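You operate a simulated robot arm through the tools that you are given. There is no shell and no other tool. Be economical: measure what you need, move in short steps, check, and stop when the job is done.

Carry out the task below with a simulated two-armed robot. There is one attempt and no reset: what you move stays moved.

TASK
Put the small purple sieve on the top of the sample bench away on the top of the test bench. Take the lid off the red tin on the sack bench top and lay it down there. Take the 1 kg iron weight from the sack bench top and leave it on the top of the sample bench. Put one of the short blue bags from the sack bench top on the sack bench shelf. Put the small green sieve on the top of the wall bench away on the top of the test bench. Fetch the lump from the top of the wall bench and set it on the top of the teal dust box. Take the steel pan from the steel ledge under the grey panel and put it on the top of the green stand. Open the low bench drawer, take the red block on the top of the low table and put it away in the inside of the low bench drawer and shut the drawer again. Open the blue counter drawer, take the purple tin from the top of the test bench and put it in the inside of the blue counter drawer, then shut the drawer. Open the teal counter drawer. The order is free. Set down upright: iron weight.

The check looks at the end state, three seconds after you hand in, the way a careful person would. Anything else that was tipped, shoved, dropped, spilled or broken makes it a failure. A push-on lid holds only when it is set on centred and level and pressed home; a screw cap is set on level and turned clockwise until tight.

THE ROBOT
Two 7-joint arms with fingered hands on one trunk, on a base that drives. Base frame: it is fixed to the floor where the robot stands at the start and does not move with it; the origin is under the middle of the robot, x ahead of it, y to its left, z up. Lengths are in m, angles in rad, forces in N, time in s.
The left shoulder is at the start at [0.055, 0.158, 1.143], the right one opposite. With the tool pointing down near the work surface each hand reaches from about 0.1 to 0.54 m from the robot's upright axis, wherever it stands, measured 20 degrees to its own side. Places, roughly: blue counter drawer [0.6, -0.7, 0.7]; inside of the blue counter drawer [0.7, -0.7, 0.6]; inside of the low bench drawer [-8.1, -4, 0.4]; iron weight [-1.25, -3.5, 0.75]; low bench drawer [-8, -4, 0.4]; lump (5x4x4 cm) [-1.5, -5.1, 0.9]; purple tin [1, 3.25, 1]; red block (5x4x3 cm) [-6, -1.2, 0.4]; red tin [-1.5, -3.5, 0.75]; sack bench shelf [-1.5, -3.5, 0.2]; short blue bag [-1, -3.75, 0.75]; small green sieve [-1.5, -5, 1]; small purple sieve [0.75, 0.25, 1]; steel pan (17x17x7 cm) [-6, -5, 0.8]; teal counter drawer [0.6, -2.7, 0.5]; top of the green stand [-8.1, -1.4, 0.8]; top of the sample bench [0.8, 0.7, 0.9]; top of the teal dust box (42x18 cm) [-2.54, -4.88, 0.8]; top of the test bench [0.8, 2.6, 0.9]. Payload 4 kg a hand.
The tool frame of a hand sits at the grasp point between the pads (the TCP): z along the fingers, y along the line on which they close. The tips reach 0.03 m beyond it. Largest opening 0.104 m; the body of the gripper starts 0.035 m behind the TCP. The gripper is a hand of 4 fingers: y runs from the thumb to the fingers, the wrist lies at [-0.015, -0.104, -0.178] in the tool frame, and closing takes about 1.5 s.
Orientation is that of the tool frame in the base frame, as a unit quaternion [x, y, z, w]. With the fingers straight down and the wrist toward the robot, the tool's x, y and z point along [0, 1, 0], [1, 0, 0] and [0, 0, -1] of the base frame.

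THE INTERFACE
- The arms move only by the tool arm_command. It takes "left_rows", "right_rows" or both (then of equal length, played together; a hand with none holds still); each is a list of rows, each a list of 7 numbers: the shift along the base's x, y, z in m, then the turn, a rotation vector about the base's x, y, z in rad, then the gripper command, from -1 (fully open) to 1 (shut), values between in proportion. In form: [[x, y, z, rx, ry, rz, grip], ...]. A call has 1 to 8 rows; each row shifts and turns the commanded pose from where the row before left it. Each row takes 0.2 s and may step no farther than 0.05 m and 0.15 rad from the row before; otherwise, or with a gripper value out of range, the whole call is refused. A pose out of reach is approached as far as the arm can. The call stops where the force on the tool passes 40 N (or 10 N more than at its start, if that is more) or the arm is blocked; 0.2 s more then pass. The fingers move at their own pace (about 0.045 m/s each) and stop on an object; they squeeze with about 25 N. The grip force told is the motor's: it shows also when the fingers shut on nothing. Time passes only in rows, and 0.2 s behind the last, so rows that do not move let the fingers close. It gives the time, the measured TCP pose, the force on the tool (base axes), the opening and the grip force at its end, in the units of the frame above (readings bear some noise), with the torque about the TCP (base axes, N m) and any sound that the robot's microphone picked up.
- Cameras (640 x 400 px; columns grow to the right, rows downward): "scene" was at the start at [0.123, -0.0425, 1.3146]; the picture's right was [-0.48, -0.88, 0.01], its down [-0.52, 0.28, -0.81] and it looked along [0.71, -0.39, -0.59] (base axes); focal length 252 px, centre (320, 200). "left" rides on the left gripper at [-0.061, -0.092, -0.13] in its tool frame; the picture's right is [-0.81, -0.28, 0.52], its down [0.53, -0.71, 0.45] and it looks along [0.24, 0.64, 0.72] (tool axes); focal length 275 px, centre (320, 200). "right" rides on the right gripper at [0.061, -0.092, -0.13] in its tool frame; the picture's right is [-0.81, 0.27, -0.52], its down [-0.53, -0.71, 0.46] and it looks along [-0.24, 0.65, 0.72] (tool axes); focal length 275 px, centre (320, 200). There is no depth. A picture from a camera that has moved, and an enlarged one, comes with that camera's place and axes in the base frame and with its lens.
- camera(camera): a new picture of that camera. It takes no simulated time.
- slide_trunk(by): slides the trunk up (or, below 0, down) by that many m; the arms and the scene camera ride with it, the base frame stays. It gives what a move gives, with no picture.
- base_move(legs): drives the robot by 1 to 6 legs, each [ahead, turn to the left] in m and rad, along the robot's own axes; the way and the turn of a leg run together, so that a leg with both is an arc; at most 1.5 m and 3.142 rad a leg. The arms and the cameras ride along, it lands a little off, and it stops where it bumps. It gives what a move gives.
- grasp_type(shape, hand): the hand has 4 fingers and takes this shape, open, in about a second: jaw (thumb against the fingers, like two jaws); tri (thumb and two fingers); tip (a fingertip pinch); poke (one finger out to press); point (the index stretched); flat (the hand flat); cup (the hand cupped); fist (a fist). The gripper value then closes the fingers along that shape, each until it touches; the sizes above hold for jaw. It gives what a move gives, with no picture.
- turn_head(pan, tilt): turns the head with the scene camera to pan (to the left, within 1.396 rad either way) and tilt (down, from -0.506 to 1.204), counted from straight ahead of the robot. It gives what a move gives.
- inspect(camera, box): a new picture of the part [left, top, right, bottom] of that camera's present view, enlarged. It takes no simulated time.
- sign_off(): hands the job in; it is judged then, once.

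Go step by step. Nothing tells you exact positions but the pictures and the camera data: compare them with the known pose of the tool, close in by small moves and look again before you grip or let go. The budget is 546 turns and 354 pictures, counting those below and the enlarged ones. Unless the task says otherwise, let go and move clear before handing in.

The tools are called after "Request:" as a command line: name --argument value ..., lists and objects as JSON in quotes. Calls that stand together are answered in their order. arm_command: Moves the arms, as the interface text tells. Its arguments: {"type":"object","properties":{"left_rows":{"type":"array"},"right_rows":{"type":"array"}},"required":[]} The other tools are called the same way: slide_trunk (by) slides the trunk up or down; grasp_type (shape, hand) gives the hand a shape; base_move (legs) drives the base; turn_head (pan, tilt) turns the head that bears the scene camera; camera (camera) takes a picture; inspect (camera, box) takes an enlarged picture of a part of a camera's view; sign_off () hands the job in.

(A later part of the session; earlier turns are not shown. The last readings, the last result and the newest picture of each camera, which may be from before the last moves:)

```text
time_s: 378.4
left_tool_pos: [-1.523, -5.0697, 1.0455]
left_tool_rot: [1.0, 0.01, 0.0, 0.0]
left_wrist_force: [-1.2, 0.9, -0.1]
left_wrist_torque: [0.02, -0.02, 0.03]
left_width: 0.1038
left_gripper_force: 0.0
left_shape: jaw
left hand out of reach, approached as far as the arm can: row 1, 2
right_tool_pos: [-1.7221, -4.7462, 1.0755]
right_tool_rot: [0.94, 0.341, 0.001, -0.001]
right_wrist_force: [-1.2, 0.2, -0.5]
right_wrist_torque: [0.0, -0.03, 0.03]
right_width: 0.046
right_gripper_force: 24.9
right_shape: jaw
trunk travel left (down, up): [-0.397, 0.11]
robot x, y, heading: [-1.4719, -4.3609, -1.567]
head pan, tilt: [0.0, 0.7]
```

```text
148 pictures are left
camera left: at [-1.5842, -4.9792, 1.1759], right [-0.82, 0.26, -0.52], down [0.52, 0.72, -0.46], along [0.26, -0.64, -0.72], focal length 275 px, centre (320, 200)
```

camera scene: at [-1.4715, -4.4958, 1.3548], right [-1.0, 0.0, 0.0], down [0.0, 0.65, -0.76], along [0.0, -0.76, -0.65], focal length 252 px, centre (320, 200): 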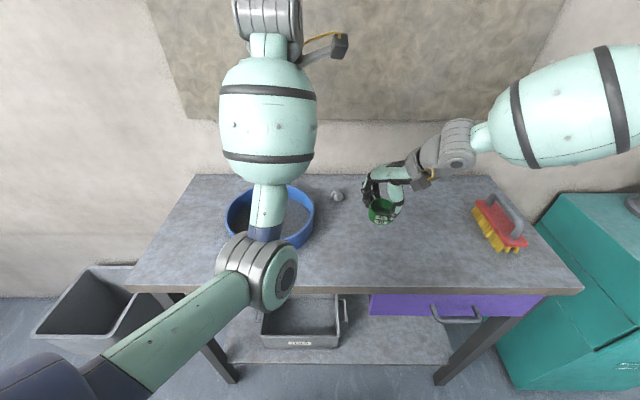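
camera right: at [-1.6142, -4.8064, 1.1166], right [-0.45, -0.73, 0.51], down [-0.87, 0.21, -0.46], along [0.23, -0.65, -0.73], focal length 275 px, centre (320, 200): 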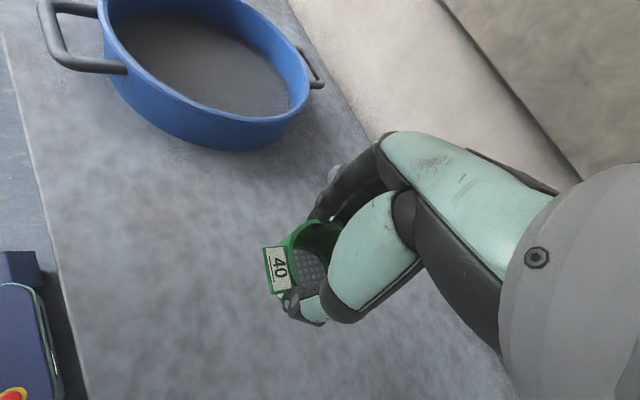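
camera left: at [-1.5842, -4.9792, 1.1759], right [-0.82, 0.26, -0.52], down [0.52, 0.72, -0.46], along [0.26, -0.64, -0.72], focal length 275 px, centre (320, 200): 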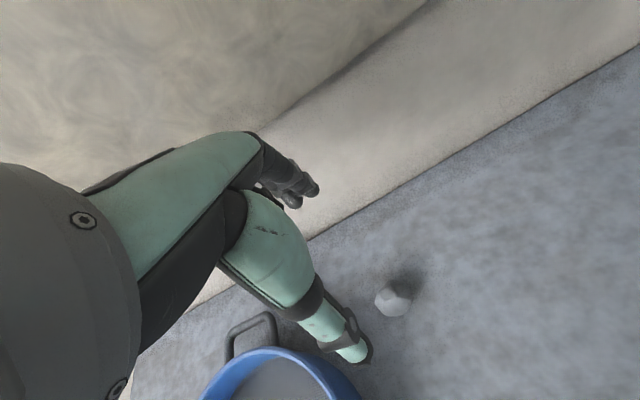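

Request:
arm_command --left_rows '[[0.004, 0.003, -0.04, 0, 0, 0, -0.7], [0, 0, -0.04, 0, 0, 0, -0.7], [0, 0, -0.03, 0, 0, 0, -0.7]]'

Request:
camera --camera "left"

```text
time_s: 379.2
left_tool_pos: [-1.5175, -5.0668, 0.9336]
left_tool_rot: [1.0, 0.01, -0.001, 0.0]
left_wrist_force: [0.4, 1.0, -0.2]
left_wrist_torque: [-0.02, -0.03, 0.05]
left_width: 0.0884
left_gripper_force: 0.1
left_shape: jaw
right_tool_pos: [-1.7205, -4.7472, 1.0757]
right_tool_rot: [0.94, 0.342, 0.001, -0.002]
right_wrist_force: [-0.1, -0.1, 0.3]
right_wrist_torque: [0.01, 0.01, 0.04]
right_width: 0.0458
right_gripper_force: 24.8
right_shape: jaw
trunk travel left (down, up): [-0.397, 0.11]
robot x, y, heading: [-1.4694, -4.3631, -1.568]
head pan, tilt: [0.0, 0.7]
```

```text
147 pictures are left
camera left: at [-1.5802, -4.9761, 1.0648], right [-0.82, 0.26, -0.52], down [0.52, 0.72, -0.46], along [0.25, -0.64, -0.72], focal length 275 px, centre (320, 200)
```

left: 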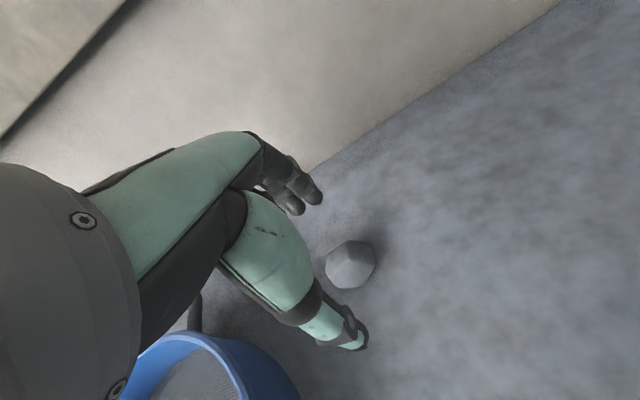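

Request:
arm_command --left_rows '[[-0.007, 0, -0.015, 0, 0, 0, -0.7], [0, 0, -0.014, 0, 0, 0, -0.7], [0, 0, 0, 0, 0, 0, 0.3], [0, 0, 0, 0, 0, 0, 1], [0, 0, 0, 0, 0, 0, 1], [0, 0, 0, 0, 0, 0, 1], [0, 0, 0, 0, 0, 0, 1]]'

Request:
camera --camera "left"

```text
time_s: 380.8
left_tool_pos: [-1.5272, -5.0663, 0.907]
left_tool_rot: [1.0, 0.01, -0.001, 0.0]
left_wrist_force: [-0.6, 0.9, 2.7]
left_wrist_torque: [-0.01, 0.02, 0.03]
left_width: 0.0197
left_gripper_force: 25.1
left_shape: jaw
right_tool_pos: [-1.7218, -4.7468, 1.0764]
right_tool_rot: [0.94, 0.34, 0.001, -0.001]
right_wrist_force: [0.3, 0.1, 0.0]
right_wrist_torque: [0.03, -0.02, 0.01]
right_width: 0.0455
right_gripper_force: 24.7
right_shape: jaw
trunk travel left (down, up): [-0.397, 0.11]
robot x, y, heading: [-1.472, -4.3672, -1.567]
head pan, tilt: [0.0, 0.7]
```

```text
146 pictures are left
camera left: at [-1.588, -4.9757, 1.0376], right [-0.82, 0.26, -0.52], down [0.52, 0.72, -0.46], along [0.25, -0.64, -0.72], focal length 275 px, centre (320, 200)
```

left: 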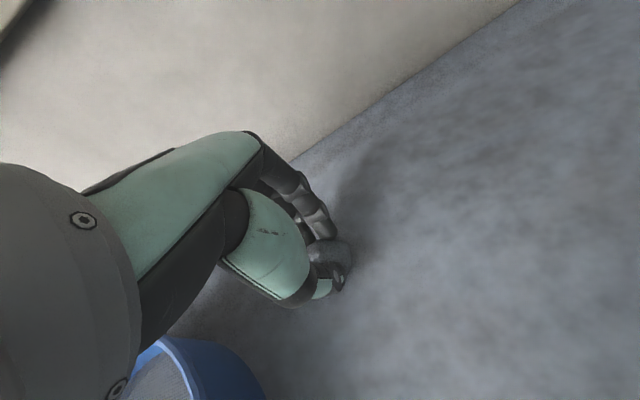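

Pinched on its edge; I reopen, shift 1.2 cm and regrip.

Request:
arm_command --left_rows '[[0, 0, 0, 0, 0, 0, 0], [0, 0, 0, 0, 0, 0, -0.5], [0, 0, 0, 0, 0, 0, -0.5], [-0.013, 0, 0, 0, 0, 0, -0.5]]'

Request:
camera --camera "left"

```text
time_s: 381.8
left_tool_pos: [-1.5397, -5.0677, 0.9069]
left_tool_rot: [1.0, 0.009, -0.001, -0.001]
left_wrist_force: [0.1, -0.1, -0.1]
left_wrist_torque: [-0.02, -0.01, 0.01]
left_width: 0.0778
left_gripper_force: 0.1
left_shape: jaw
right_tool_pos: [-1.7222, -4.7484, 1.0762]
right_tool_rot: [0.94, 0.342, 0.002, -0.001]
right_wrist_force: [0.3, -1.2, -0.3]
right_wrist_torque: [0.0, 0.0, 0.01]
right_width: 0.0457
right_gripper_force: 24.7
right_shape: jaw
trunk travel left (down, up): [-0.397, 0.11]
robot x, y, heading: [-1.4712, -4.3639, -1.564]
head pan, tilt: [0.0, 0.7]
```

```text
145 pictures are left
camera left: at [-1.6024, -4.9764, 1.0365], right [-0.82, 0.26, -0.52], down [0.52, 0.72, -0.46], along [0.25, -0.64, -0.73], focal length 275 px, centre (320, 200)
```

left: 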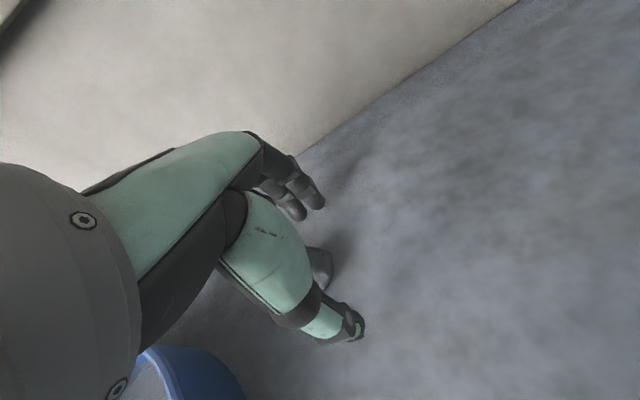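

Request:
arm_command --left_rows '[[0, 0, 0, 0, 0, 0, 0.3], [0, 0, 0, 0, 0, 0, 1], [0, 0, 0, 0, 0, 0, 1], [0, 0, 0, 0, 0, 0, 1], [0, 0, 0.02, 0, 0, 0, 1], [0, 0, 0.04, 0, 0, 0, 1], [0, 0, 0.04, 0, 0, 0, 1]]'

Request:
camera --camera "left"

```text
time_s: 383.4
left_tool_pos: [-1.5383, -5.065, 1.0049]
left_tool_rot: [1.0, 0.007, -0.001, 0.0]
left_wrist_force: [-0.3, -1.0, -0.4]
left_wrist_torque: [-0.01, 0.03, -0.01]
left_width: 0.0001
left_gripper_force: 24.7
left_shape: jaw
right_tool_pos: [-1.7209, -4.7463, 1.077]
right_tool_rot: [0.94, 0.341, 0.001, -0.001]
right_wrist_force: [0.2, 0.5, 0.0]
right_wrist_torque: [0.01, -0.02, -0.04]
right_width: 0.0461
right_gripper_force: 25.1
right_shape: jaw
trunk travel left (down, up): [-0.397, 0.11]
robot x, y, heading: [-1.4705, -4.3626, -1.565]
head pan, tilt: [0.0, 0.7]
```

```text
144 pictures are left
camera left: at [-1.6001, -4.9746, 1.1348], right [-0.82, 0.26, -0.52], down [0.52, 0.72, -0.46], along [0.25, -0.64, -0.73], focal length 275 px, centre (320, 200)
```

left: 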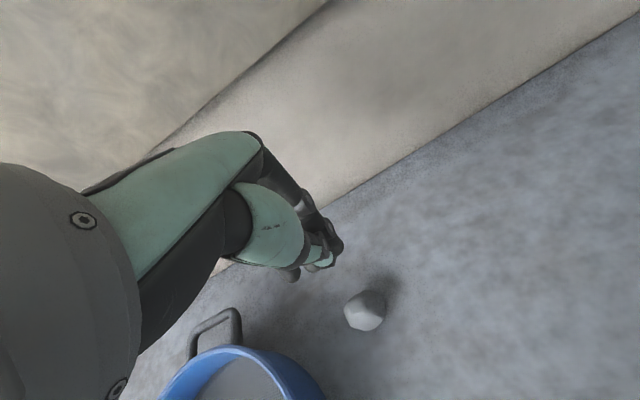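

Missed: the lump is at about [-1.518, -5.05]. I reopen and align above it.

Request:
arm_command --left_rows '[[0.02, 0.015, 0, 0, 0, 0, -0.6], [0, 0, -0.03, 0, 0, 0, -0.6], [0, 0, -0.035, 0, 0, 0, -0.6], [0, 0, 0, 0, 0, 0, -0.6]]'

Request:
camera --camera "left"

Request:
inspect --camera "scene" --box '[280, 140, 400, 215]'

```text
time_s: 384.4
left_tool_pos: [-1.5168, -5.0498, 0.9396]
left_tool_rot: [1.0, 0.009, 0.0, 0.0]
left_wrist_force: [-0.1, 0.8, 0.6]
left_wrist_torque: [0.0, 0.02, 0.04]
left_width: 0.083
left_gripper_force: 0.1
left_shape: jaw
right_tool_pos: [-1.722, -4.7466, 1.0746]
right_tool_rot: [0.94, 0.341, 0.001, -0.002]
right_wrist_force: [-0.3, 1.1, 0.2]
right_wrist_torque: [0.0, -0.02, 0.01]
right_width: 0.0459
right_gripper_force: 24.5
right_shape: jaw
trunk travel left (down, up): [-0.397, 0.11]
robot x, y, heading: [-1.4695, -4.3632, -1.569]
head pan, tilt: [0.0, 0.7]
```

```text
143 pictures are left
camera left: at [-1.5793, -4.9592, 1.0703], right [-0.82, 0.26, -0.52], down [0.52, 0.72, -0.46], along [0.26, -0.64, -0.72], focal length 275 px, centre (320, 200)
```

left: 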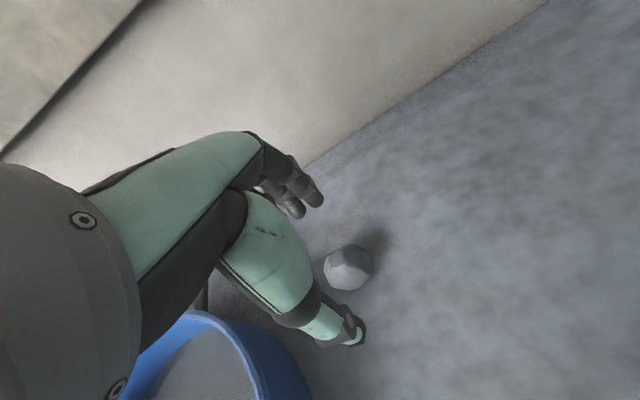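

```text
5.33 times, centred on (340, 178) of scene
camera zoom: at [-1.4718, -4.4959, 1.3548], right [-1.0, 0.0, 0.0], down [0.0, 0.65, -0.76], along [0.0, -0.76, -0.65], focal length 1345 px, centre (213, 320)
```

zoom: 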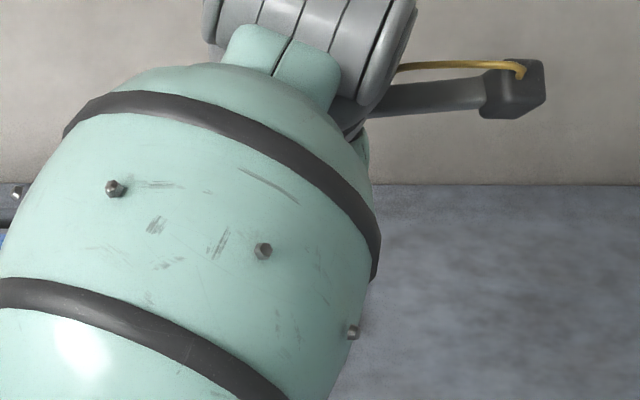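

Request:
arm_command --left_rows '[[0, 0, -0.02, 0, 0, 0, -0.6], [0, 0, -0.018, 0, 0, 0, -0.6]]'

Request:
camera --camera "left"

```text
time_s: 385.0
left_tool_pos: [-1.5179, -5.0499, 0.9014]
left_tool_rot: [1.0, 0.009, -0.001, 0.0]
left_wrist_force: [0.4, 0.3, -0.3]
left_wrist_torque: [0.01, -0.01, 0.01]
left_width: 0.0832
left_gripper_force: 0.0
left_shape: jaw
right_tool_pos: [-1.7209, -4.7459, 1.0757]
right_tool_rot: [0.94, 0.341, 0.001, -0.001]
right_wrist_force: [-0.8, 0.4, -0.6]
right_wrist_torque: [-0.02, 0.0, -0.06]
right_width: 0.0457
right_gripper_force: 24.3
right_shape: jaw
trunk travel left (down, up): [-0.397, 0.11]
robot x, y, heading: [-1.467, -4.3635, -1.567]
head pan, tilt: [0.0, 0.7]
```

```text
141 pictures are left
camera left: at [-1.581, -4.9591, 1.0319], right [-0.82, 0.26, -0.52], down [0.52, 0.72, -0.46], along [0.25, -0.64, -0.72], focal length 275 px, centre (320, 200)
```

left: 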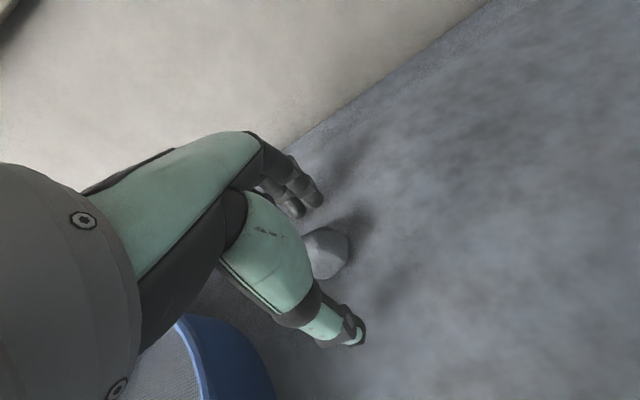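

Request:
arm_command --left_rows '[[-0.002, 0, 0.003, 0, 0, 0, 0.1], [0, 0, 0, 0, 0, 0, 0.3], [0, 0, 0, 0, 0, 0, 1], [0, 0, 0, 0, 0, 0, 1], [0, 0, 0, 0, 0, 0, 1], [0, 0, 0, 0, 0, 0, 1]]'

Request:
camera --camera "left"

```text
time_s: 386.4
left_tool_pos: [-1.5215, -5.051, 0.906]
left_tool_rot: [1.0, 0.009, 0.0, 0.001]
left_wrist_force: [0.6, -0.6, 3.3]
left_wrist_torque: [-0.04, 0.01, -0.02]
left_width: 0.0213
left_gripper_force: 24.6
left_shape: jaw
right_tool_pos: [-1.7211, -4.7472, 1.0756]
right_tool_rot: [0.94, 0.341, 0.0, -0.001]
right_wrist_force: [-0.3, 0.2, -1.1]
right_wrist_torque: [-0.01, -0.01, 0.03]
right_width: 0.0459
right_gripper_force: 25.1
right_shape: jaw
trunk travel left (down, up): [-0.397, 0.11]
robot x, y, heading: [-1.4729, -4.3641, -1.567]
head pan, tilt: [0.0, 0.7]
```

```text
140 pictures are left
camera left: at [-1.5831, -4.9594, 1.0358], right [-0.82, 0.26, -0.52], down [0.52, 0.72, -0.46], along [0.25, -0.64, -0.72], focal length 275 px, centre (320, 200)
```

left: 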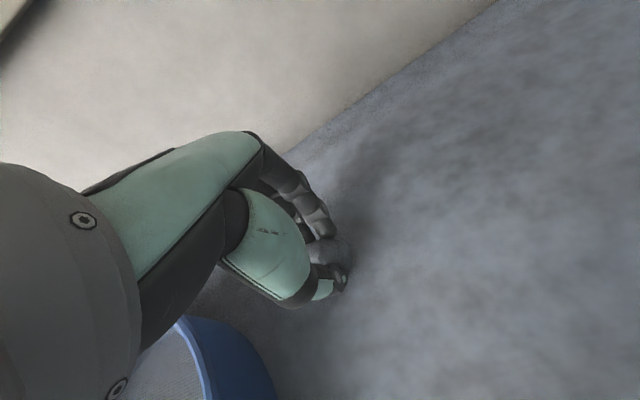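

Request:
arm_command --left_rows '[[0, 0, 0.01, 0, 0, 0, 1], [0, 0, 0.02, 0, 0, 0, 1], [0, 0, 0.03, 0, 0, 0, 1], [0, 0, 0.03, 0, 0, 0, 1]]'

Request:
camera --camera "left"

```text
time_s: 387.4
left_tool_pos: [-1.5208, -5.0509, 0.9947]
left_tool_rot: [1.0, 0.008, -0.001, 0.0]
left_wrist_force: [-0.1, 0.0, -1.1]
left_wrist_torque: [-0.04, 0.02, 0.04]
left_width: 0.0211
left_gripper_force: 24.6
left_shape: jaw
right_tool_pos: [-1.7222, -4.7463, 1.0758]
right_tool_rot: [0.94, 0.341, 0.001, 0.0]
right_wrist_force: [0.9, -0.3, -0.9]
right_wrist_torque: [-0.01, 0.01, 0.01]
right_width: 0.0457
right_gripper_force: 24.8
right_shape: jaw
trunk travel left (down, up): [-0.397, 0.11]
robot x, y, heading: [-1.4684, -4.3667, -1.567]
head pan, tilt: [0.0, 0.7]
```

```text
139 pictures are left
camera left: at [-1.5827, -4.9607, 1.1253], right [-0.82, 0.26, -0.52], down [0.52, 0.72, -0.46], along [0.25, -0.64, -0.73], focal length 275 px, centre (320, 200)
```

left: 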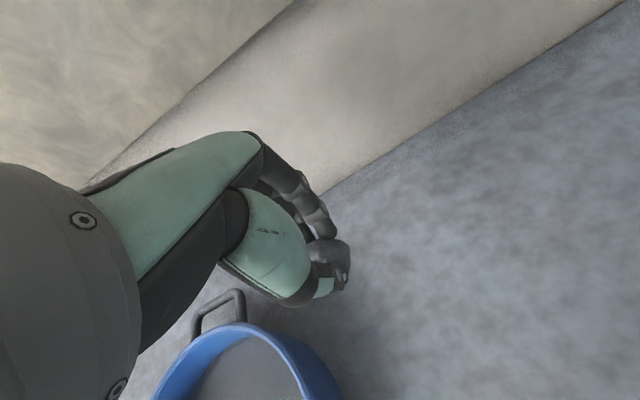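

The lump is in the left hand. I raise both and drive to the teal dust box.

Request:
arm_command --left_rows '[[0, 0.02, 0.04, 0, 0, 0, 1], [0, 0.03, 0.035, 0, 0, 0, 1], [0, 0.03, 0.035, 0, 0, 0, 1]]'

Request:
base_move --legs '[[-0.08, 0], [0, -1.571], [1.05, 0], [0, 1.571]]'

Request:
camera --camera "scene"

```text
time_s: 388.2
left_tool_pos: [-1.5222, -4.9698, 1.1051]
left_tool_rot: [1.0, 0.009, 0.0, 0.0]
left_wrist_force: [-0.4, 0.0, -0.7]
left_wrist_torque: [0.0, 0.01, -0.02]
left_width: 0.0209
left_gripper_force: 25.3
left_shape: jaw
right_tool_pos: [-1.7224, -4.7459, 1.0753]
right_tool_rot: [0.94, 0.341, 0.0, -0.001]
right_wrist_force: [-0.2, -0.3, -0.2]
right_wrist_torque: [0.02, 0.01, -0.01]
right_width: 0.0459
right_gripper_force: 25.2
right_shape: jaw
trunk travel left (down, up): [-0.397, 0.11]
robot x, y, heading: [-1.4687, -4.3643, -1.569]
head pan, tilt: [0.0, 0.7]
```

```text
time_s: 392.6
left_tool_pos: [-2.0578, -4.2939, 1.1189]
left_tool_rot: [0.751, -0.661, -0.008, 0.01]
left_wrist_force: [-0.2, 0.0, -0.3]
left_wrist_torque: [-0.02, 0.01, 0.03]
left_width: 0.0208
left_gripper_force: 25.4
left_shape: jaw
right_tool_pos: [-1.865, -4.0799, 1.0854]
right_tool_rot: [0.928, -0.371, -0.012, 0.005]
right_wrist_force: [-0.8, 1.3, -0.2]
right_wrist_torque: [-0.03, -0.02, 0.0]
right_width: 0.0454
right_gripper_force: 24.3
right_shape: jaw
trunk travel left (down, up): [-0.397, 0.11]
robot x, y, heading: [-1.4692, -4.2922, -3.028]
head pan, tilt: [0.0, 0.7]
stopped in leg 2: the robot was blocked; the commanded pose is now the measured one
```

```text
138 pictures are left
camera scene: at [-1.6075, -4.3091, 1.3546], right [-0.11, 0.99, 0.0], down [0.65, 0.07, -0.76], along [-0.75, -0.09, -0.65], focal length 252 px, centre (320, 200)
```

scene: 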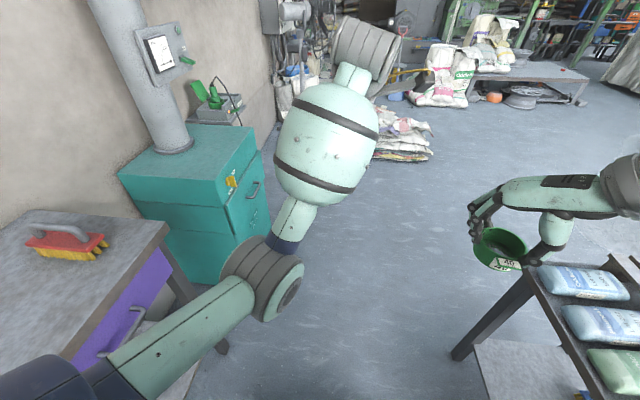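

The turn stopped short of complete; something on the right may touch. I look to the right side first.

Request:
turn_head --pan -1.2 --tilt 0.9

Request:
camera --camera "scene"

```text
time_s: 394.0
left_tool_pos: [-2.0589, -4.2957, 1.1193]
left_tool_rot: [0.751, -0.66, -0.01, 0.009]
left_wrist_force: [-0.4, 1.2, -0.2]
left_wrist_torque: [-0.01, -0.01, 0.03]
left_width: 0.0208
left_gripper_force: 25.3
left_shape: jaw
right_tool_pos: [-1.8645, -4.0805, 1.0848]
right_tool_rot: [0.928, -0.372, -0.011, 0.005]
right_wrist_force: [0.4, -0.3, 0.4]
right_wrist_torque: [-0.02, -0.02, 0.0]
right_width: 0.0452
right_gripper_force: 24.8
right_shape: jaw
trunk travel left (down, up): [-0.397, 0.11]
robot x, y, heading: [-1.4704, -4.2944, -3.023]
head pan, tilt: [-1.201, 0.901]
```

```text
137 pictures are left
camera scene: at [-1.5574, -4.2345, 1.3393], right [0.89, 0.47, 0.01], down [0.37, -0.69, -0.62], along [-0.28, 0.55, -0.79], focal length 252 px, centre (320, 200)
```

scene: 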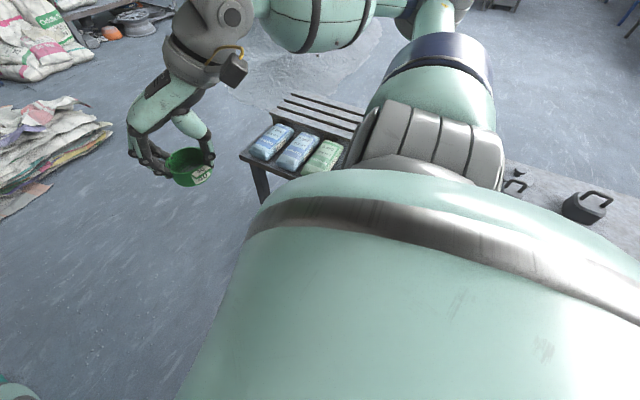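

Request:
base_move --legs '[[0.4, -0.1]]'

Request:
base_move --legs '[[0.62, 0]]'

```text
time_s: 396.4
left_tool_pos: [-2.4363, -4.2565, 1.1178]
left_tool_rot: [0.716, -0.698, -0.01, 0.009]
left_wrist_force: [0.0, 0.5, -1.4]
left_wrist_torque: [0.01, -0.01, -0.02]
left_width: 0.0206
left_gripper_force: 25.3
left_shape: jaw
right_tool_pos: [-2.2222, -4.0633, 1.0849]
right_tool_rot: [0.907, -0.421, -0.011, 0.004]
right_wrist_force: [-0.5, -0.6, -0.9]
right_wrist_torque: [-0.05, -0.02, -0.02]
right_width: 0.045
right_gripper_force: 24.5
right_shape: jaw
trunk travel left (down, up): [-0.397, 0.11]
robot x, y, heading: [-1.8557, -4.3229, -3.133]
head pan, tilt: [-1.201, 0.901]
```

```text
time_s: 399.8
left_tool_pos: [-3.0368, -4.2825, 1.1267]
left_tool_rot: [0.723, -0.691, -0.014, 0.012]
left_wrist_force: [0.4, -0.2, -0.2]
left_wrist_torque: [0.03, 0.02, -0.01]
left_width: 0.0206
left_gripper_force: 25.1
left_shape: jaw
right_tool_pos: [-2.8307, -4.0878, 1.0904]
right_tool_rot: [0.912, -0.409, -0.017, 0.006]
right_wrist_force: [0.1, 0.7, -0.3]
right_wrist_torque: [-0.02, -0.01, 0.04]
right_width: 0.0449
right_gripper_force: 25.5
right_shape: jaw
trunk travel left (down, up): [-0.397, 0.11]
robot x, y, heading: [-2.4667, -4.3302, -3.105]
head pan, tilt: [-1.201, 0.901]
```

Request:
base_move --legs '[[0, 1.534]]'

Request:
turn_head --pan 0.0 --tilt 0.75

Request:
camera --camera "scene"

Request:
camera --camera "left"

```text
time_s: 403.7
left_tool_pos: [-2.58, -4.8731, 1.1418]
left_tool_rot: [0.996, -0.042, -0.017, 0.071]
left_wrist_force: [-0.3, 1.3, -0.4]
left_wrist_torque: [0.02, 0.02, -0.01]
left_width: 0.0203
left_gripper_force: 25.2
left_shape: jaw
right_tool_pos: [-2.7478, -4.6605, 1.1125]
right_tool_rot: [0.953, 0.302, -0.007, 0.026]
right_wrist_force: [0.0, 0.1, -0.6]
right_wrist_torque: [-0.01, 0.0, 0.0]
right_width: 0.0448
right_gripper_force: 24.8
right_shape: jaw
trunk travel left (down, up): [-0.397, 0.11]
robot x, y, heading: [-2.4792, -4.3344, -1.647]
head pan, tilt: [-1.201, 0.901]
stopped in leg 1: the robot was blocked; the commanded pose is now the measured one
```

```text
time_s: 405.1
left_tool_pos: [-2.58, -4.8732, 1.141]
left_tool_rot: [0.997, -0.041, -0.016, 0.069]
left_wrist_force: [0.1, 0.2, 0.0]
left_wrist_torque: [-0.02, 0.01, 0.0]
left_width: 0.0204
left_gripper_force: 24.4
left_shape: jaw
right_tool_pos: [-2.7486, -4.6607, 1.1132]
right_tool_rot: [0.953, 0.302, -0.006, 0.024]
right_wrist_force: [1.0, -0.2, 0.2]
right_wrist_torque: [0.02, -0.02, 0.01]
right_width: 0.0446
right_gripper_force: 25.1
right_shape: jaw
trunk travel left (down, up): [-0.397, 0.11]
robot x, y, heading: [-2.4781, -4.3315, -1.648]
head pan, tilt: [0.0, 0.75]
```

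```text
136 pictures are left
camera scene: at [-2.491, -4.4636, 1.3505], right [-1.0, 0.08, 0.0], down [0.05, 0.69, -0.72], along [-0.06, -0.72, -0.69], focal length 252 px, centre (320, 200)
```

scene: 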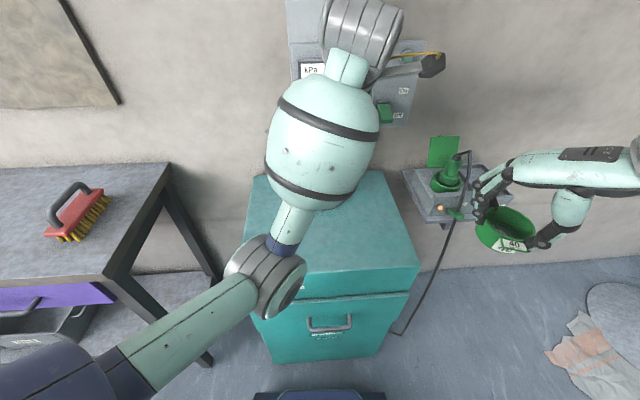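

```text
135 pictures are left
camera left: at [-2.6282, -4.7592, 1.2584], right [-0.8, 0.27, -0.53], down [0.57, 0.6, -0.56], along [0.16, -0.76, -0.63], focal length 275 px, centre (320, 200)
```

left: 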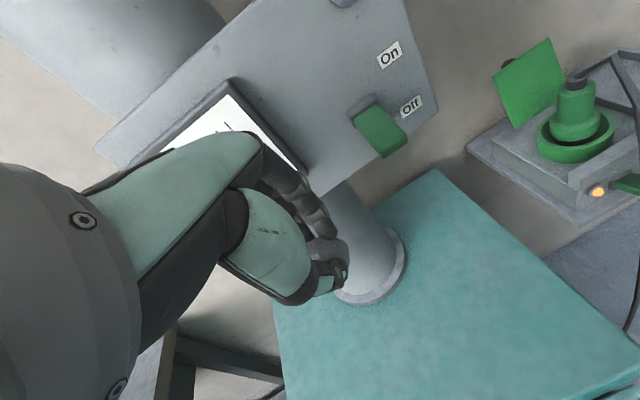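

The left hand touched the control panel on the pipe; I draw it back and lower it below the panel.

Request:
arm_command --left_rows '[[0, 0.03, 0, 0.03, 0, 0, 1], [0.005, 0.03, -0.02, 0.04, 0, 0, 1], [0.005, 0, -0.045, 0.04, 0, 0, 1], [0.005, 0, -0.045, 0.03, 0, 0, 1], [0.005, 0, -0.045, 0, 0, 0, 1]]'

Request:
camera --camera "left"

Request:
inspect --camera "scene" --box '[240, 0, 560, 200]'

```text
time_s: 406.3
left_tool_pos: [-2.5688, -4.857, 0.9466]
left_tool_rot: [0.999, -0.037, -0.016, -0.012]
left_wrist_force: [-0.7, 0.4, 0.0]
left_wrist_torque: [0.0, -0.04, -0.01]
left_width: 0.0204
left_gripper_force: 25.3
left_shape: jaw
left hand out of reach, approached as far as the arm can: row 1, 2
right_tool_pos: [-2.7483, -4.6604, 1.1117]
right_tool_rot: [0.953, 0.302, -0.006, 0.024]
right_wrist_force: [-0.8, 0.5, -0.3]
right_wrist_torque: [-0.01, 0.0, -0.01]
right_width: 0.045
right_gripper_force: 24.9
right_shape: jaw
trunk travel left (down, up): [-0.397, 0.11]
robot x, y, heading: [-2.4801, -4.3358, -1.649]
head pan, tilt: [0.0, 0.75]
```

```text
134 pictures are left
camera left: at [-2.619, -4.7639, 1.0805], right [-0.8, 0.35, -0.49], down [0.57, 0.68, -0.46], along [0.17, -0.64, -0.75], focal length 275 px, centre (320, 200)
```

left: 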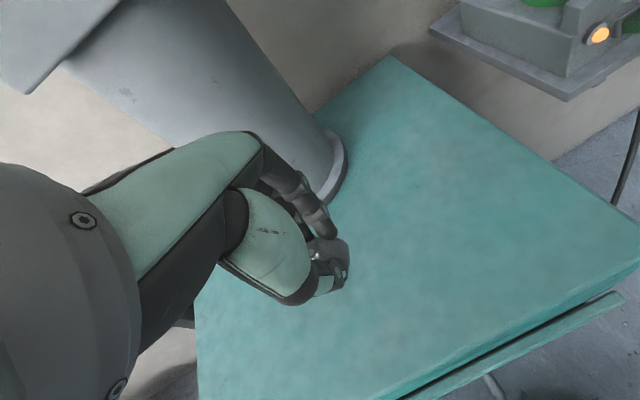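

```text
2.00 times, centred on (400, 100) of scene
camera zoom: at [-2.4904, -4.4633, 1.3505], right [-1.0, 0.08, 0.0], down [0.05, 0.69, -0.72], along [-0.06, -0.72, -0.69], focal length 504 px, centre (160, 400)
```

zoom: 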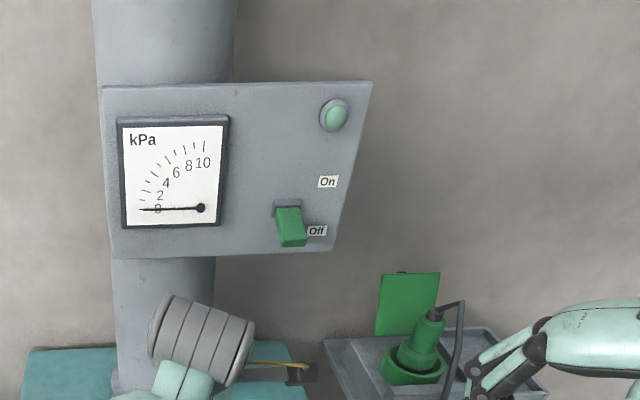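

The switch is still off. I lower the lump onto the box top.

Request:
arm_command --left_rows '[[-0.01, 0, -0.03, 0, 0, 0, 1], [0, 0, -0.03, 0, 0, 0, 1]]'

Request:
camera --camera "left"

```text
time_s: 406.9
left_tool_pos: [-2.5777, -4.8583, 0.8869]
left_tool_rot: [0.999, -0.037, -0.015, -0.011]
left_wrist_force: [0.1, 0.1, -0.1]
left_wrist_torque: [0.0, 0.04, -0.02]
left_width: 0.0205
left_gripper_force: 24.9
left_shape: jaw
right_tool_pos: [-2.7494, -4.659, 1.1122]
right_tool_rot: [0.953, 0.301, -0.006, 0.024]
right_wrist_force: [-0.2, 0.2, -0.8]
right_wrist_torque: [0.0, -0.02, 0.0]
right_width: 0.0449
right_gripper_force: 25.1
right_shape: jaw
trunk travel left (down, up): [-0.397, 0.11]
robot x, y, heading: [-2.4801, -4.3345, -1.654]
head pan, tilt: [0.0, 0.75]
```

```text
132 pictures are left
camera left: at [-2.6273, -4.7645, 1.0208], right [-0.8, 0.35, -0.49], down [0.57, 0.68, -0.46], along [0.17, -0.64, -0.74], focal length 275 px, centre (320, 200)
```

left: 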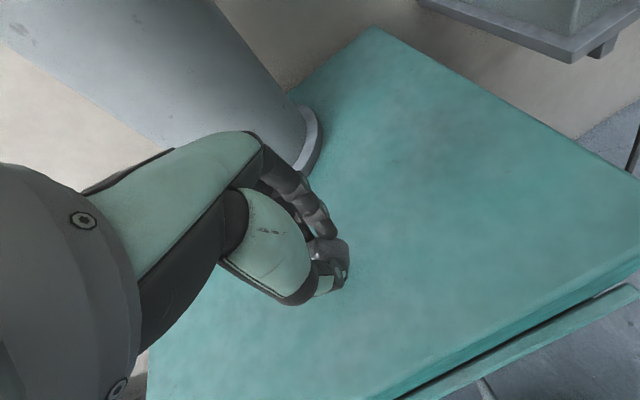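

Request:
arm_command --left_rows '[[0, 0, -0.02, 0, 0, 0, 1], [0, 0, -0.01, 0, 0, 0, 1]]'

Request:
arm_command --left_rows '[[0, 0, -0.008, 0, 0, 0, 1]]'

Request:
arm_command --left_rows '[[0, 0, -0.008, 0, 0, 0, 1]]'

Request:
camera --camera "left"

```text
time_s: 407.7
left_tool_pos: [-2.5818, -4.8668, 0.8984]
left_tool_rot: [0.999, -0.037, -0.023, 0.029]
left_wrist_force: [0.1, 0.7, 0.0]
left_wrist_torque: [-0.01, 0.0, -0.01]
left_width: 0.0204
left_gripper_force: 24.7
left_shape: jaw
right_tool_pos: [-2.7524, -4.6585, 1.123]
right_tool_rot: [0.958, 0.286, -0.002, 0.034]
right_wrist_force: [0.0, -0.5, -0.5]
right_wrist_torque: [-0.01, -0.01, 0.03]
right_width: 0.0448
right_gripper_force: 25.3
right_shape: jaw
trunk travel left (down, up): [-0.397, 0.11]
robot x, y, heading: [-2.479, -4.3327, -1.649]
head pan, tilt: [0.0, 0.75]
stopped in row 2 (left hand): the arm was blocked; the commanded pose is now the measured one
```

```text
time_s: 408.1
left_tool_pos: [-2.5847, -4.8719, 0.8951]
left_tool_rot: [0.999, -0.036, -0.023, 0.033]
left_wrist_force: [0.1, -0.2, -0.5]
left_wrist_torque: [0.0, 0.01, 0.0]
left_width: 0.0201
left_gripper_force: 25.1
left_shape: jaw
right_tool_pos: [-2.7513, -4.6597, 1.1217]
right_tool_rot: [0.957, 0.287, -0.003, 0.033]
right_wrist_force: [-0.3, -1.0, -0.5]
right_wrist_torque: [0.02, 0.0, 0.03]
right_width: 0.0445
right_gripper_force: 25.3
right_shape: jaw
trunk travel left (down, up): [-0.397, 0.11]
robot x, y, heading: [-2.4793, -4.3333, -1.645]
head pan, tilt: [0.0, 0.75]
```

```text
time_s: 408.7
left_tool_pos: [-2.5853, -4.8718, 0.9148]
left_tool_rot: [0.997, -0.037, -0.028, 0.058]
left_wrist_force: [-0.9, 0.8, -0.4]
left_wrist_torque: [0.0, 0.0, 0.0]
left_width: 0.0201
left_gripper_force: 24.8
left_shape: jaw
right_tool_pos: [-2.7555, -4.6576, 1.1317]
right_tool_rot: [0.961, 0.273, 0.002, 0.044]
right_wrist_force: [0.0, -0.1, -0.5]
right_wrist_torque: [0.02, 0.02, 0.03]
right_width: 0.0448
right_gripper_force: 25.1
right_shape: jaw
trunk travel left (down, up): [-0.397, 0.11]
robot x, y, heading: [-2.4819, -4.334, -1.653]
head pan, tilt: [0.0, 0.75]
stopped in row 1 (left hand): the arm was blocked; the commanded pose is now the measured one
```

```text
131 pictures are left
camera left: at [-2.6311, -4.7603, 1.0359], right [-0.82, 0.28, -0.5], down [0.55, 0.61, -0.56], along [0.15, -0.74, -0.65], focal length 275 px, centre (320, 200)
```

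left: 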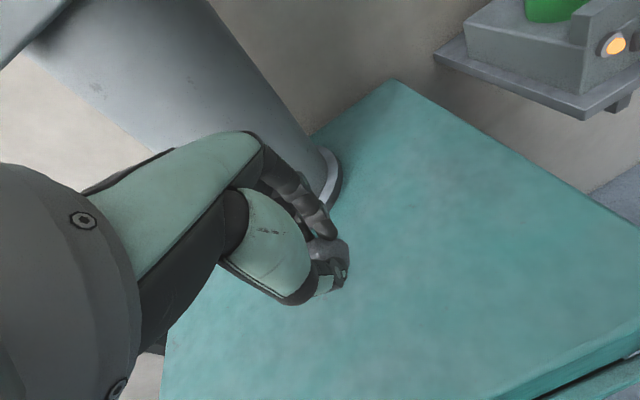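

The elbow is cramped again; I use the trunk to lower instead.

Request:
slide_trunk --by -0.05

Request:
camera --camera "left"

```text
time_s: 409.6
left_tool_pos: [-2.5917, -4.8798, 0.888]
left_tool_rot: [0.995, -0.039, -0.036, 0.079]
left_wrist_force: [0.3, 0.4, 0.5]
left_wrist_torque: [-0.01, 0.0, 0.02]
left_width: 0.0202
left_gripper_force: 24.8
left_shape: jaw
right_tool_pos: [-2.7551, -4.6572, 1.0808]
right_tool_rot: [0.961, 0.273, 0.0, 0.041]
right_wrist_force: [0.5, -0.5, -0.7]
right_wrist_torque: [0.0, 0.0, 0.0]
right_width: 0.0447
right_gripper_force: 25.0
right_shape: jaw
trunk travel left (down, up): [-0.347, 0.16]
robot x, y, heading: [-2.4822, -4.3339, -1.653]
head pan, tilt: [0.0, 0.75]
```

```text
130 pictures are left
camera left: at [-2.635, -4.7642, 1.0057], right [-0.83, 0.26, -0.5], down [0.55, 0.59, -0.6], along [0.14, -0.77, -0.63], focal length 275 px, centre (320, 200)
```

left: 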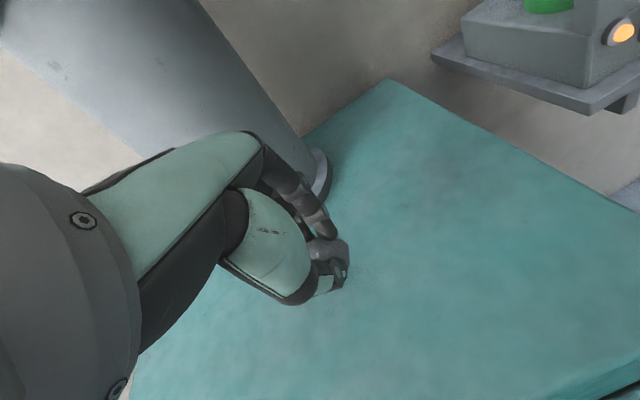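

The elbow probably rests on the box edge. I lift, back the base 12 cm and extend the arm.

Request:
arm_command --left_rows '[[0, 0, 0.03, 0, 0, 0, 1]]'

Request:
base_move --legs '[[-0.13, 0.06]]'

Request:
arm_command --left_rows '[[0, -0.02, 0.02, 0.05, 0, 0, 1], [0, -0.03, 0, 0.05, 0, 0, 1], [0, -0.03, 0, 0.05, 0, 0, 1], [0, -0.03, 0, 0, 0, 0, 1]]'

Request:
camera --camera "scene"

```text
time_s: 410.0
left_tool_pos: [-2.5813, -4.871, 0.8888]
left_tool_rot: [0.997, -0.037, -0.023, 0.057]
left_wrist_force: [-0.2, 0.5, 0.1]
left_wrist_torque: [0.01, -0.01, 0.0]
left_width: 0.0201
left_gripper_force: 25.5
left_shape: jaw
right_tool_pos: [-2.7548, -4.6573, 1.0807]
right_tool_rot: [0.961, 0.273, 0.0, 0.04]
right_wrist_force: [-0.8, -0.8, 0.1]
right_wrist_torque: [0.0, 0.01, 0.02]
right_width: 0.0448
right_gripper_force: 24.6
right_shape: jaw
trunk travel left (down, up): [-0.347, 0.16]
robot x, y, heading: [-2.4804, -4.3283, -1.652]
head pan, tilt: [0.0, 0.75]
```

```text
time_s: 411.3
left_tool_pos: [-2.5466, -4.7478, 0.8829]
left_tool_rot: [0.998, -0.008, -0.023, 0.05]
left_wrist_force: [0.1, -0.9, 0.2]
left_wrist_torque: [0.0, 0.03, 0.03]
left_width: 0.0198
left_gripper_force: 24.8
left_shape: jaw
right_tool_pos: [-2.7306, -4.5484, 1.0789]
right_tool_rot: [0.953, 0.301, 0.003, 0.04]
right_wrist_force: [-0.3, -0.3, -0.2]
right_wrist_torque: [0.05, -0.04, 0.02]
right_width: 0.0446
right_gripper_force: 24.9
right_shape: jaw
trunk travel left (down, up): [-0.347, 0.16]
robot x, y, heading: [-2.4745, -4.2047, -1.589]
head pan, tilt: [0.0, 0.75]
```

```text
time_s: 412.3
left_tool_pos: [-2.5447, -4.8459, 0.9098]
left_tool_rot: [0.999, -0.006, -0.025, -0.019]
left_wrist_force: [-0.1, -0.8, -1.0]
left_wrist_torque: [-0.03, 0.01, 0.0]
left_width: 0.0198
left_gripper_force: 25.2
left_shape: jaw
right_tool_pos: [-2.7328, -4.544, 1.0911]
right_tool_rot: [0.956, 0.288, 0.007, 0.049]
right_wrist_force: [0.0, -0.4, -1.1]
right_wrist_torque: [0.04, -0.02, 0.03]
right_width: 0.0447
right_gripper_force: 24.5
right_shape: jaw
trunk travel left (down, up): [-0.347, 0.16]
robot x, y, heading: [-2.4729, -4.2041, -1.589]
head pan, tilt: [0.0, 0.75]
```

```text
129 pictures are left
camera scene: at [-2.477, -4.3359, 1.2999], right [-1.0, 0.02, 0.0], down [0.01, 0.69, -0.72], along [-0.01, -0.72, -0.69], focal length 252 px, centre (320, 200)
```

scene: 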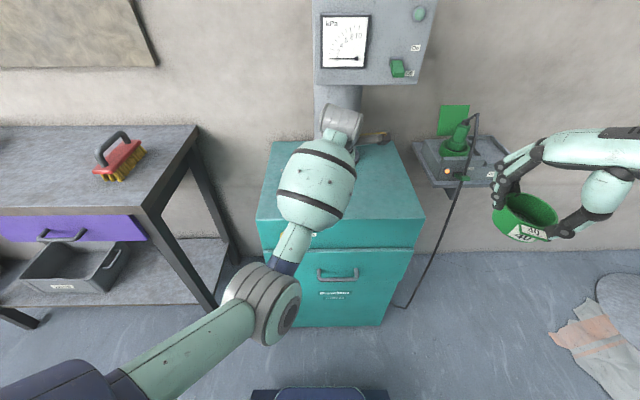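

Request:
arm_command --left_rows '[[0, -0.01, -0.02, 0, 0, 0, 1], [0, -0.005, -0.02, 0, 0, 0, 1], [0, 0, -0.015, 0, 0, 0, 1]]'

Request:
camera --camera "left"

```text
time_s: 413.1
left_tool_pos: [-2.5457, -4.8616, 0.8584]
left_tool_rot: [1.0, -0.006, -0.025, -0.017]
left_wrist_force: [-0.7, 0.3, -0.5]
left_wrist_torque: [0.01, -0.02, 0.0]
left_width: 0.0199
left_gripper_force: 24.6
left_shape: jaw
right_tool_pos: [-2.7322, -4.5417, 1.0904]
right_tool_rot: [0.957, 0.286, 0.008, 0.05]
right_wrist_force: [-0.1, 0.9, -0.6]
right_wrist_torque: [0.0, -0.03, 0.0]
right_width: 0.0446
right_gripper_force: 25.3
right_shape: jaw
trunk travel left (down, up): [-0.347, 0.16]
robot x, y, heading: [-2.4746, -4.2004, -1.593]
head pan, tilt: [0.0, 0.75]
```

```text
128 pictures are left
camera left: at [-2.5979, -4.7724, 0.9946], right [-0.83, 0.3, -0.47], down [0.52, 0.72, -0.46], along [0.2, -0.62, -0.76], focal length 275 px, centre (320, 200)
```

left: 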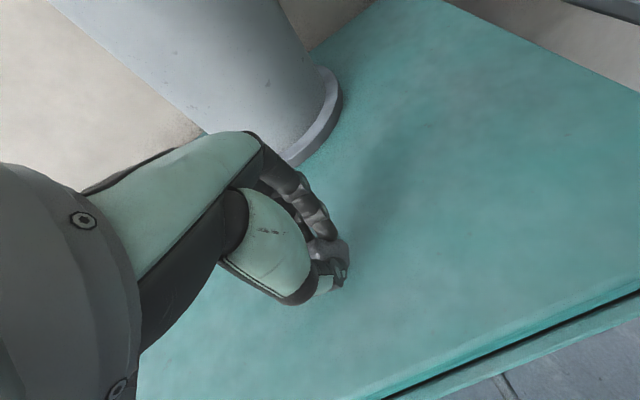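

Request:
arm_command --left_rows '[[0, 0, -0.01, 0, 0, 0, 1]]'

Request:
arm_command --left_rows '[[0, 0, -0.01, 0, 0, 0, 1]]'

Request:
arm_command --left_rows '[[0, 0, -0.008, 0, 0, 0, 1]]'

Request:
arm_command --left_rows '[[0, 0, -0.006, 0, 0, 0, 1]]'

```text
time_s: 413.5
left_tool_pos: [-2.5456, -4.8607, 0.8478]
left_tool_rot: [1.0, -0.006, -0.025, -0.015]
left_wrist_force: [0.2, -0.3, 1.6]
left_wrist_torque: [-0.11, -0.02, -0.01]
left_width: 0.0204
left_gripper_force: 24.6
left_shape: jaw
right_tool_pos: [-2.7336, -4.5416, 1.0895]
right_tool_rot: [0.957, 0.287, 0.008, 0.05]
right_wrist_force: [-0.7, 0.7, -0.8]
right_wrist_torque: [0.01, 0.02, -0.01]
right_width: 0.0449
right_gripper_force: 24.9
right_shape: jaw
trunk travel left (down, up): [-0.347, 0.16]
robot x, y, heading: [-2.4694, -4.2027, -1.584]
head pan, tilt: [0.0, 0.75]
```

```text
time_s: 413.9
left_tool_pos: [-2.5471, -4.8605, 0.8438]
left_tool_rot: [1.0, -0.008, -0.026, -0.01]
left_wrist_force: [-0.5, 1.8, 27.4]
left_wrist_torque: [-0.25, -0.11, -0.05]
left_width: 0.0218
left_gripper_force: 24.6
left_shape: jaw
right_tool_pos: [-2.7324, -4.5385, 1.091]
right_tool_rot: [0.957, 0.287, 0.006, 0.051]
right_wrist_force: [0.5, -0.1, -1.2]
right_wrist_torque: [0.0, 0.01, 0.01]
right_width: 0.0447
right_gripper_force: 25.0
right_shape: jaw
trunk travel left (down, up): [-0.347, 0.16]
robot x, y, heading: [-2.4725, -4.1999, -1.586]
head pan, tilt: [0.0, 0.75]
```

```text
time_s: 414.2
left_tool_pos: [-2.5474, -4.8548, 0.8472]
left_tool_rot: [1.0, -0.008, -0.028, -0.003]
left_wrist_force: [-0.1, 0.0, -2.0]
left_wrist_torque: [0.03, 0.01, 0.01]
left_width: 0.021
left_gripper_force: 24.8
left_shape: jaw
right_tool_pos: [-2.7369, -4.5406, 1.0997]
right_tool_rot: [0.96, 0.275, 0.015, 0.057]
right_wrist_force: [0.1, -0.4, -0.9]
right_wrist_torque: [0.01, 0.01, 0.01]
right_width: 0.0448
right_gripper_force: 25.0
right_shape: jaw
trunk travel left (down, up): [-0.347, 0.16]
robot x, y, heading: [-2.4697, -4.2033, -1.588]
head pan, tilt: [0.0, 0.75]
stopped in row 1 (left hand): the force on the tool passed its limit (the readings are from after the stop); the commanded pose is now the measured one
```

```text
time_s: 414.6
left_tool_pos: [-2.5483, -4.8555, 0.8462]
left_tool_rot: [1.0, -0.008, -0.028, 0.0]
left_wrist_force: [0.7, -0.1, 11.8]
left_wrist_torque: [-0.16, -0.06, 0.0]
left_width: 0.0211
left_gripper_force: 24.8
left_shape: jaw
right_tool_pos: [-2.7367, -4.538, 1.0996]
right_tool_rot: [0.96, 0.275, 0.013, 0.057]
right_wrist_force: [0.4, 0.7, -0.5]
right_wrist_torque: [0.0, -0.02, -0.01]
right_width: 0.0448
right_gripper_force: 25.1
right_shape: jaw
trunk travel left (down, up): [-0.347, 0.16]
robot x, y, heading: [-2.4729, -4.2032, -1.588]
head pan, tilt: [0.0, 0.75]
```

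Touching. I release the lump and lift the hand away.

Request:
arm_command --left_rows '[[0, 0, 0.002, 0, 0, 0, 0.6], [0, 0, 0, 0, 0, 0, 0], [0, 0, 0, 0, 0, 0, -0.6], [0, 0, 0, 0, 0, 0, -0.6], [0, 0, 0.02, 0, 0, 0, -0.6], [0, 0, 0.03, 0, 0, 0, -0.6], [0, 0.01, 0.03, 0, 0, 0, -0.6]]'

Request:
camera --camera "left"

```text
time_s: 416.2
left_tool_pos: [-2.5488, -4.8445, 0.926]
left_tool_rot: [1.0, -0.008, -0.027, -0.003]
left_wrist_force: [0.1, 0.8, 0.4]
left_wrist_torque: [0.01, 0.01, 0.02]
left_width: 0.0829
left_gripper_force: 0.1
left_shape: jaw
right_tool_pos: [-2.7361, -4.5382, 1.0996]
right_tool_rot: [0.96, 0.275, 0.013, 0.056]
right_wrist_force: [0.8, -0.4, -0.5]
right_wrist_torque: [0.02, -0.06, 0.01]
right_width: 0.0447
right_gripper_force: 24.6
right_shape: jaw
trunk travel left (down, up): [-0.347, 0.16]
robot x, y, heading: [-2.4733, -4.207, -1.592]
head pan, tilt: [0.0, 0.75]
```

```text
127 pictures are left
camera left: at [-2.5999, -4.7521, 1.0589], right [-0.83, 0.29, -0.47], down [0.52, 0.71, -0.48], along [0.19, -0.64, -0.74], focal length 275 px, centre (320, 200)
```

left: 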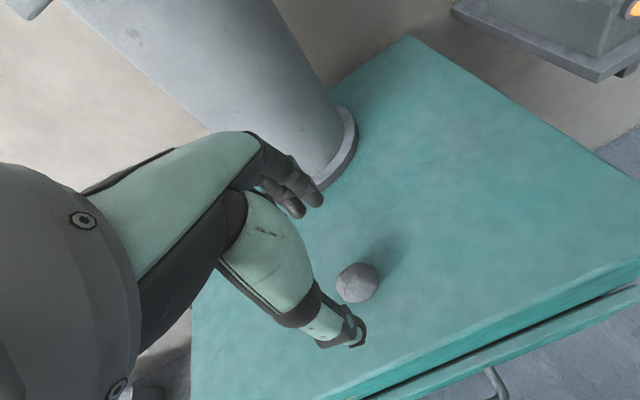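

The lump sits on the box. Now I take the sieve along and drive around the bench's right end to its front for the 1 kg weight.

Request:
arm_command --left_rows '[[0, 0.03, 0.035, 0, 0, 0, -1], [0, 0.03, 0.035, 0, 0, 0, -1], [0, 0.03, 0.035, 0, 0, 0, -1]]'

Request:
base_move --legs '[[-0.1, 0], [0, -1.551], [0.25, 0], [0, -1.571], [1.35, 0]]'

Request:
turn_head --pan -1.0 --tilt 0.5

Request:
camera --camera "scene"

```text
time_s: 417.1
left_tool_pos: [-2.5478, -4.7552, 1.0309]
left_tool_rot: [1.0, -0.008, -0.026, -0.003]
left_wrist_force: [-1.1, 0.2, 0.4]
left_wrist_torque: [0.0, -0.01, 0.0]
left_width: 0.1038
left_gripper_force: 0.1
left_shape: jaw
right_tool_pos: [-2.7358, -4.5388, 1.0994]
right_tool_rot: [0.96, 0.275, 0.014, 0.056]
right_wrist_force: [0.3, 0.1, -0.1]
right_wrist_torque: [0.0, 0.01, 0.0]
right_width: 0.0444
right_gripper_force: 25.2
right_shape: jaw
trunk travel left (down, up): [-0.347, 0.16]
robot x, y, heading: [-2.4749, -4.2023, -1.589]
head pan, tilt: [0.0, 0.75]
```

```text
time_s: 421.5
left_tool_pos: [-3.0104, -4.0988, 1.0453]
left_tool_rot: [0.747, -0.663, -0.039, -0.005]
left_wrist_force: [0.5, 0.1, 0.2]
left_wrist_torque: [0.0, -0.01, 0.0]
left_width: 0.1037
left_gripper_force: 0.0
left_shape: jaw
right_tool_pos: [-2.8256, -3.8811, 1.1133]
right_tool_rot: [0.904, -0.422, -0.028, 0.056]
right_wrist_force: [-0.2, 0.6, -0.6]
right_wrist_torque: [-0.03, -0.03, -0.03]
right_width: 0.0442
right_gripper_force: 24.9
right_shape: jaw
trunk travel left (down, up): [-0.347, 0.16]
robot x, y, heading: [-2.4752, -4.1138, -3.024]
head pan, tilt: [0.0, 0.75]
stopped in leg 2: the robot was blocked; the commanded pose is now the measured one
```

```text
time_s: 422.8
left_tool_pos: [-3.01, -4.1012, 1.0453]
left_tool_rot: [0.747, -0.664, -0.037, -0.007]
left_wrist_force: [0.0, -0.6, 0.6]
left_wrist_torque: [0.02, -0.03, 0.04]
left_width: 0.1041
left_gripper_force: 0.1
left_shape: jaw
right_tool_pos: [-2.8254, -3.8836, 1.113]
right_tool_rot: [0.905, -0.422, -0.029, 0.054]
right_wrist_force: [0.3, -0.3, -1.5]
right_wrist_torque: [0.01, -0.01, -0.02]
right_width: 0.0446
right_gripper_force: 25.1
right_shape: jaw
trunk travel left (down, up): [-0.347, 0.16]
robot x, y, heading: [-2.4716, -4.1128, -3.021]
head pan, tilt: [-1.0, 0.499]
```

```text
126 pictures are left
camera scene: at [-2.5795, -4.0498, 1.3226], right [0.77, 0.64, 0.01], down [0.32, -0.37, -0.87], along [-0.55, 0.68, -0.48], focal length 252 px, centre (320, 200)
```

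scene: 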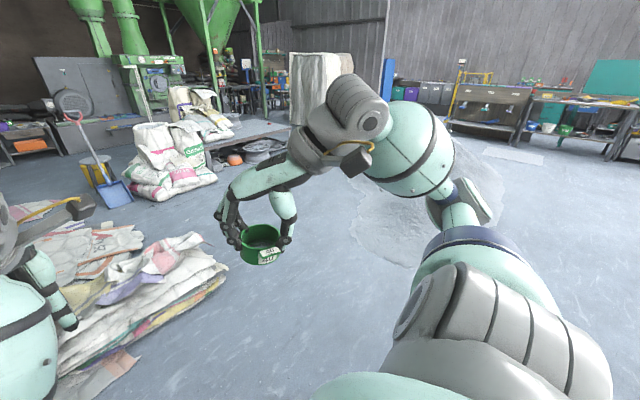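

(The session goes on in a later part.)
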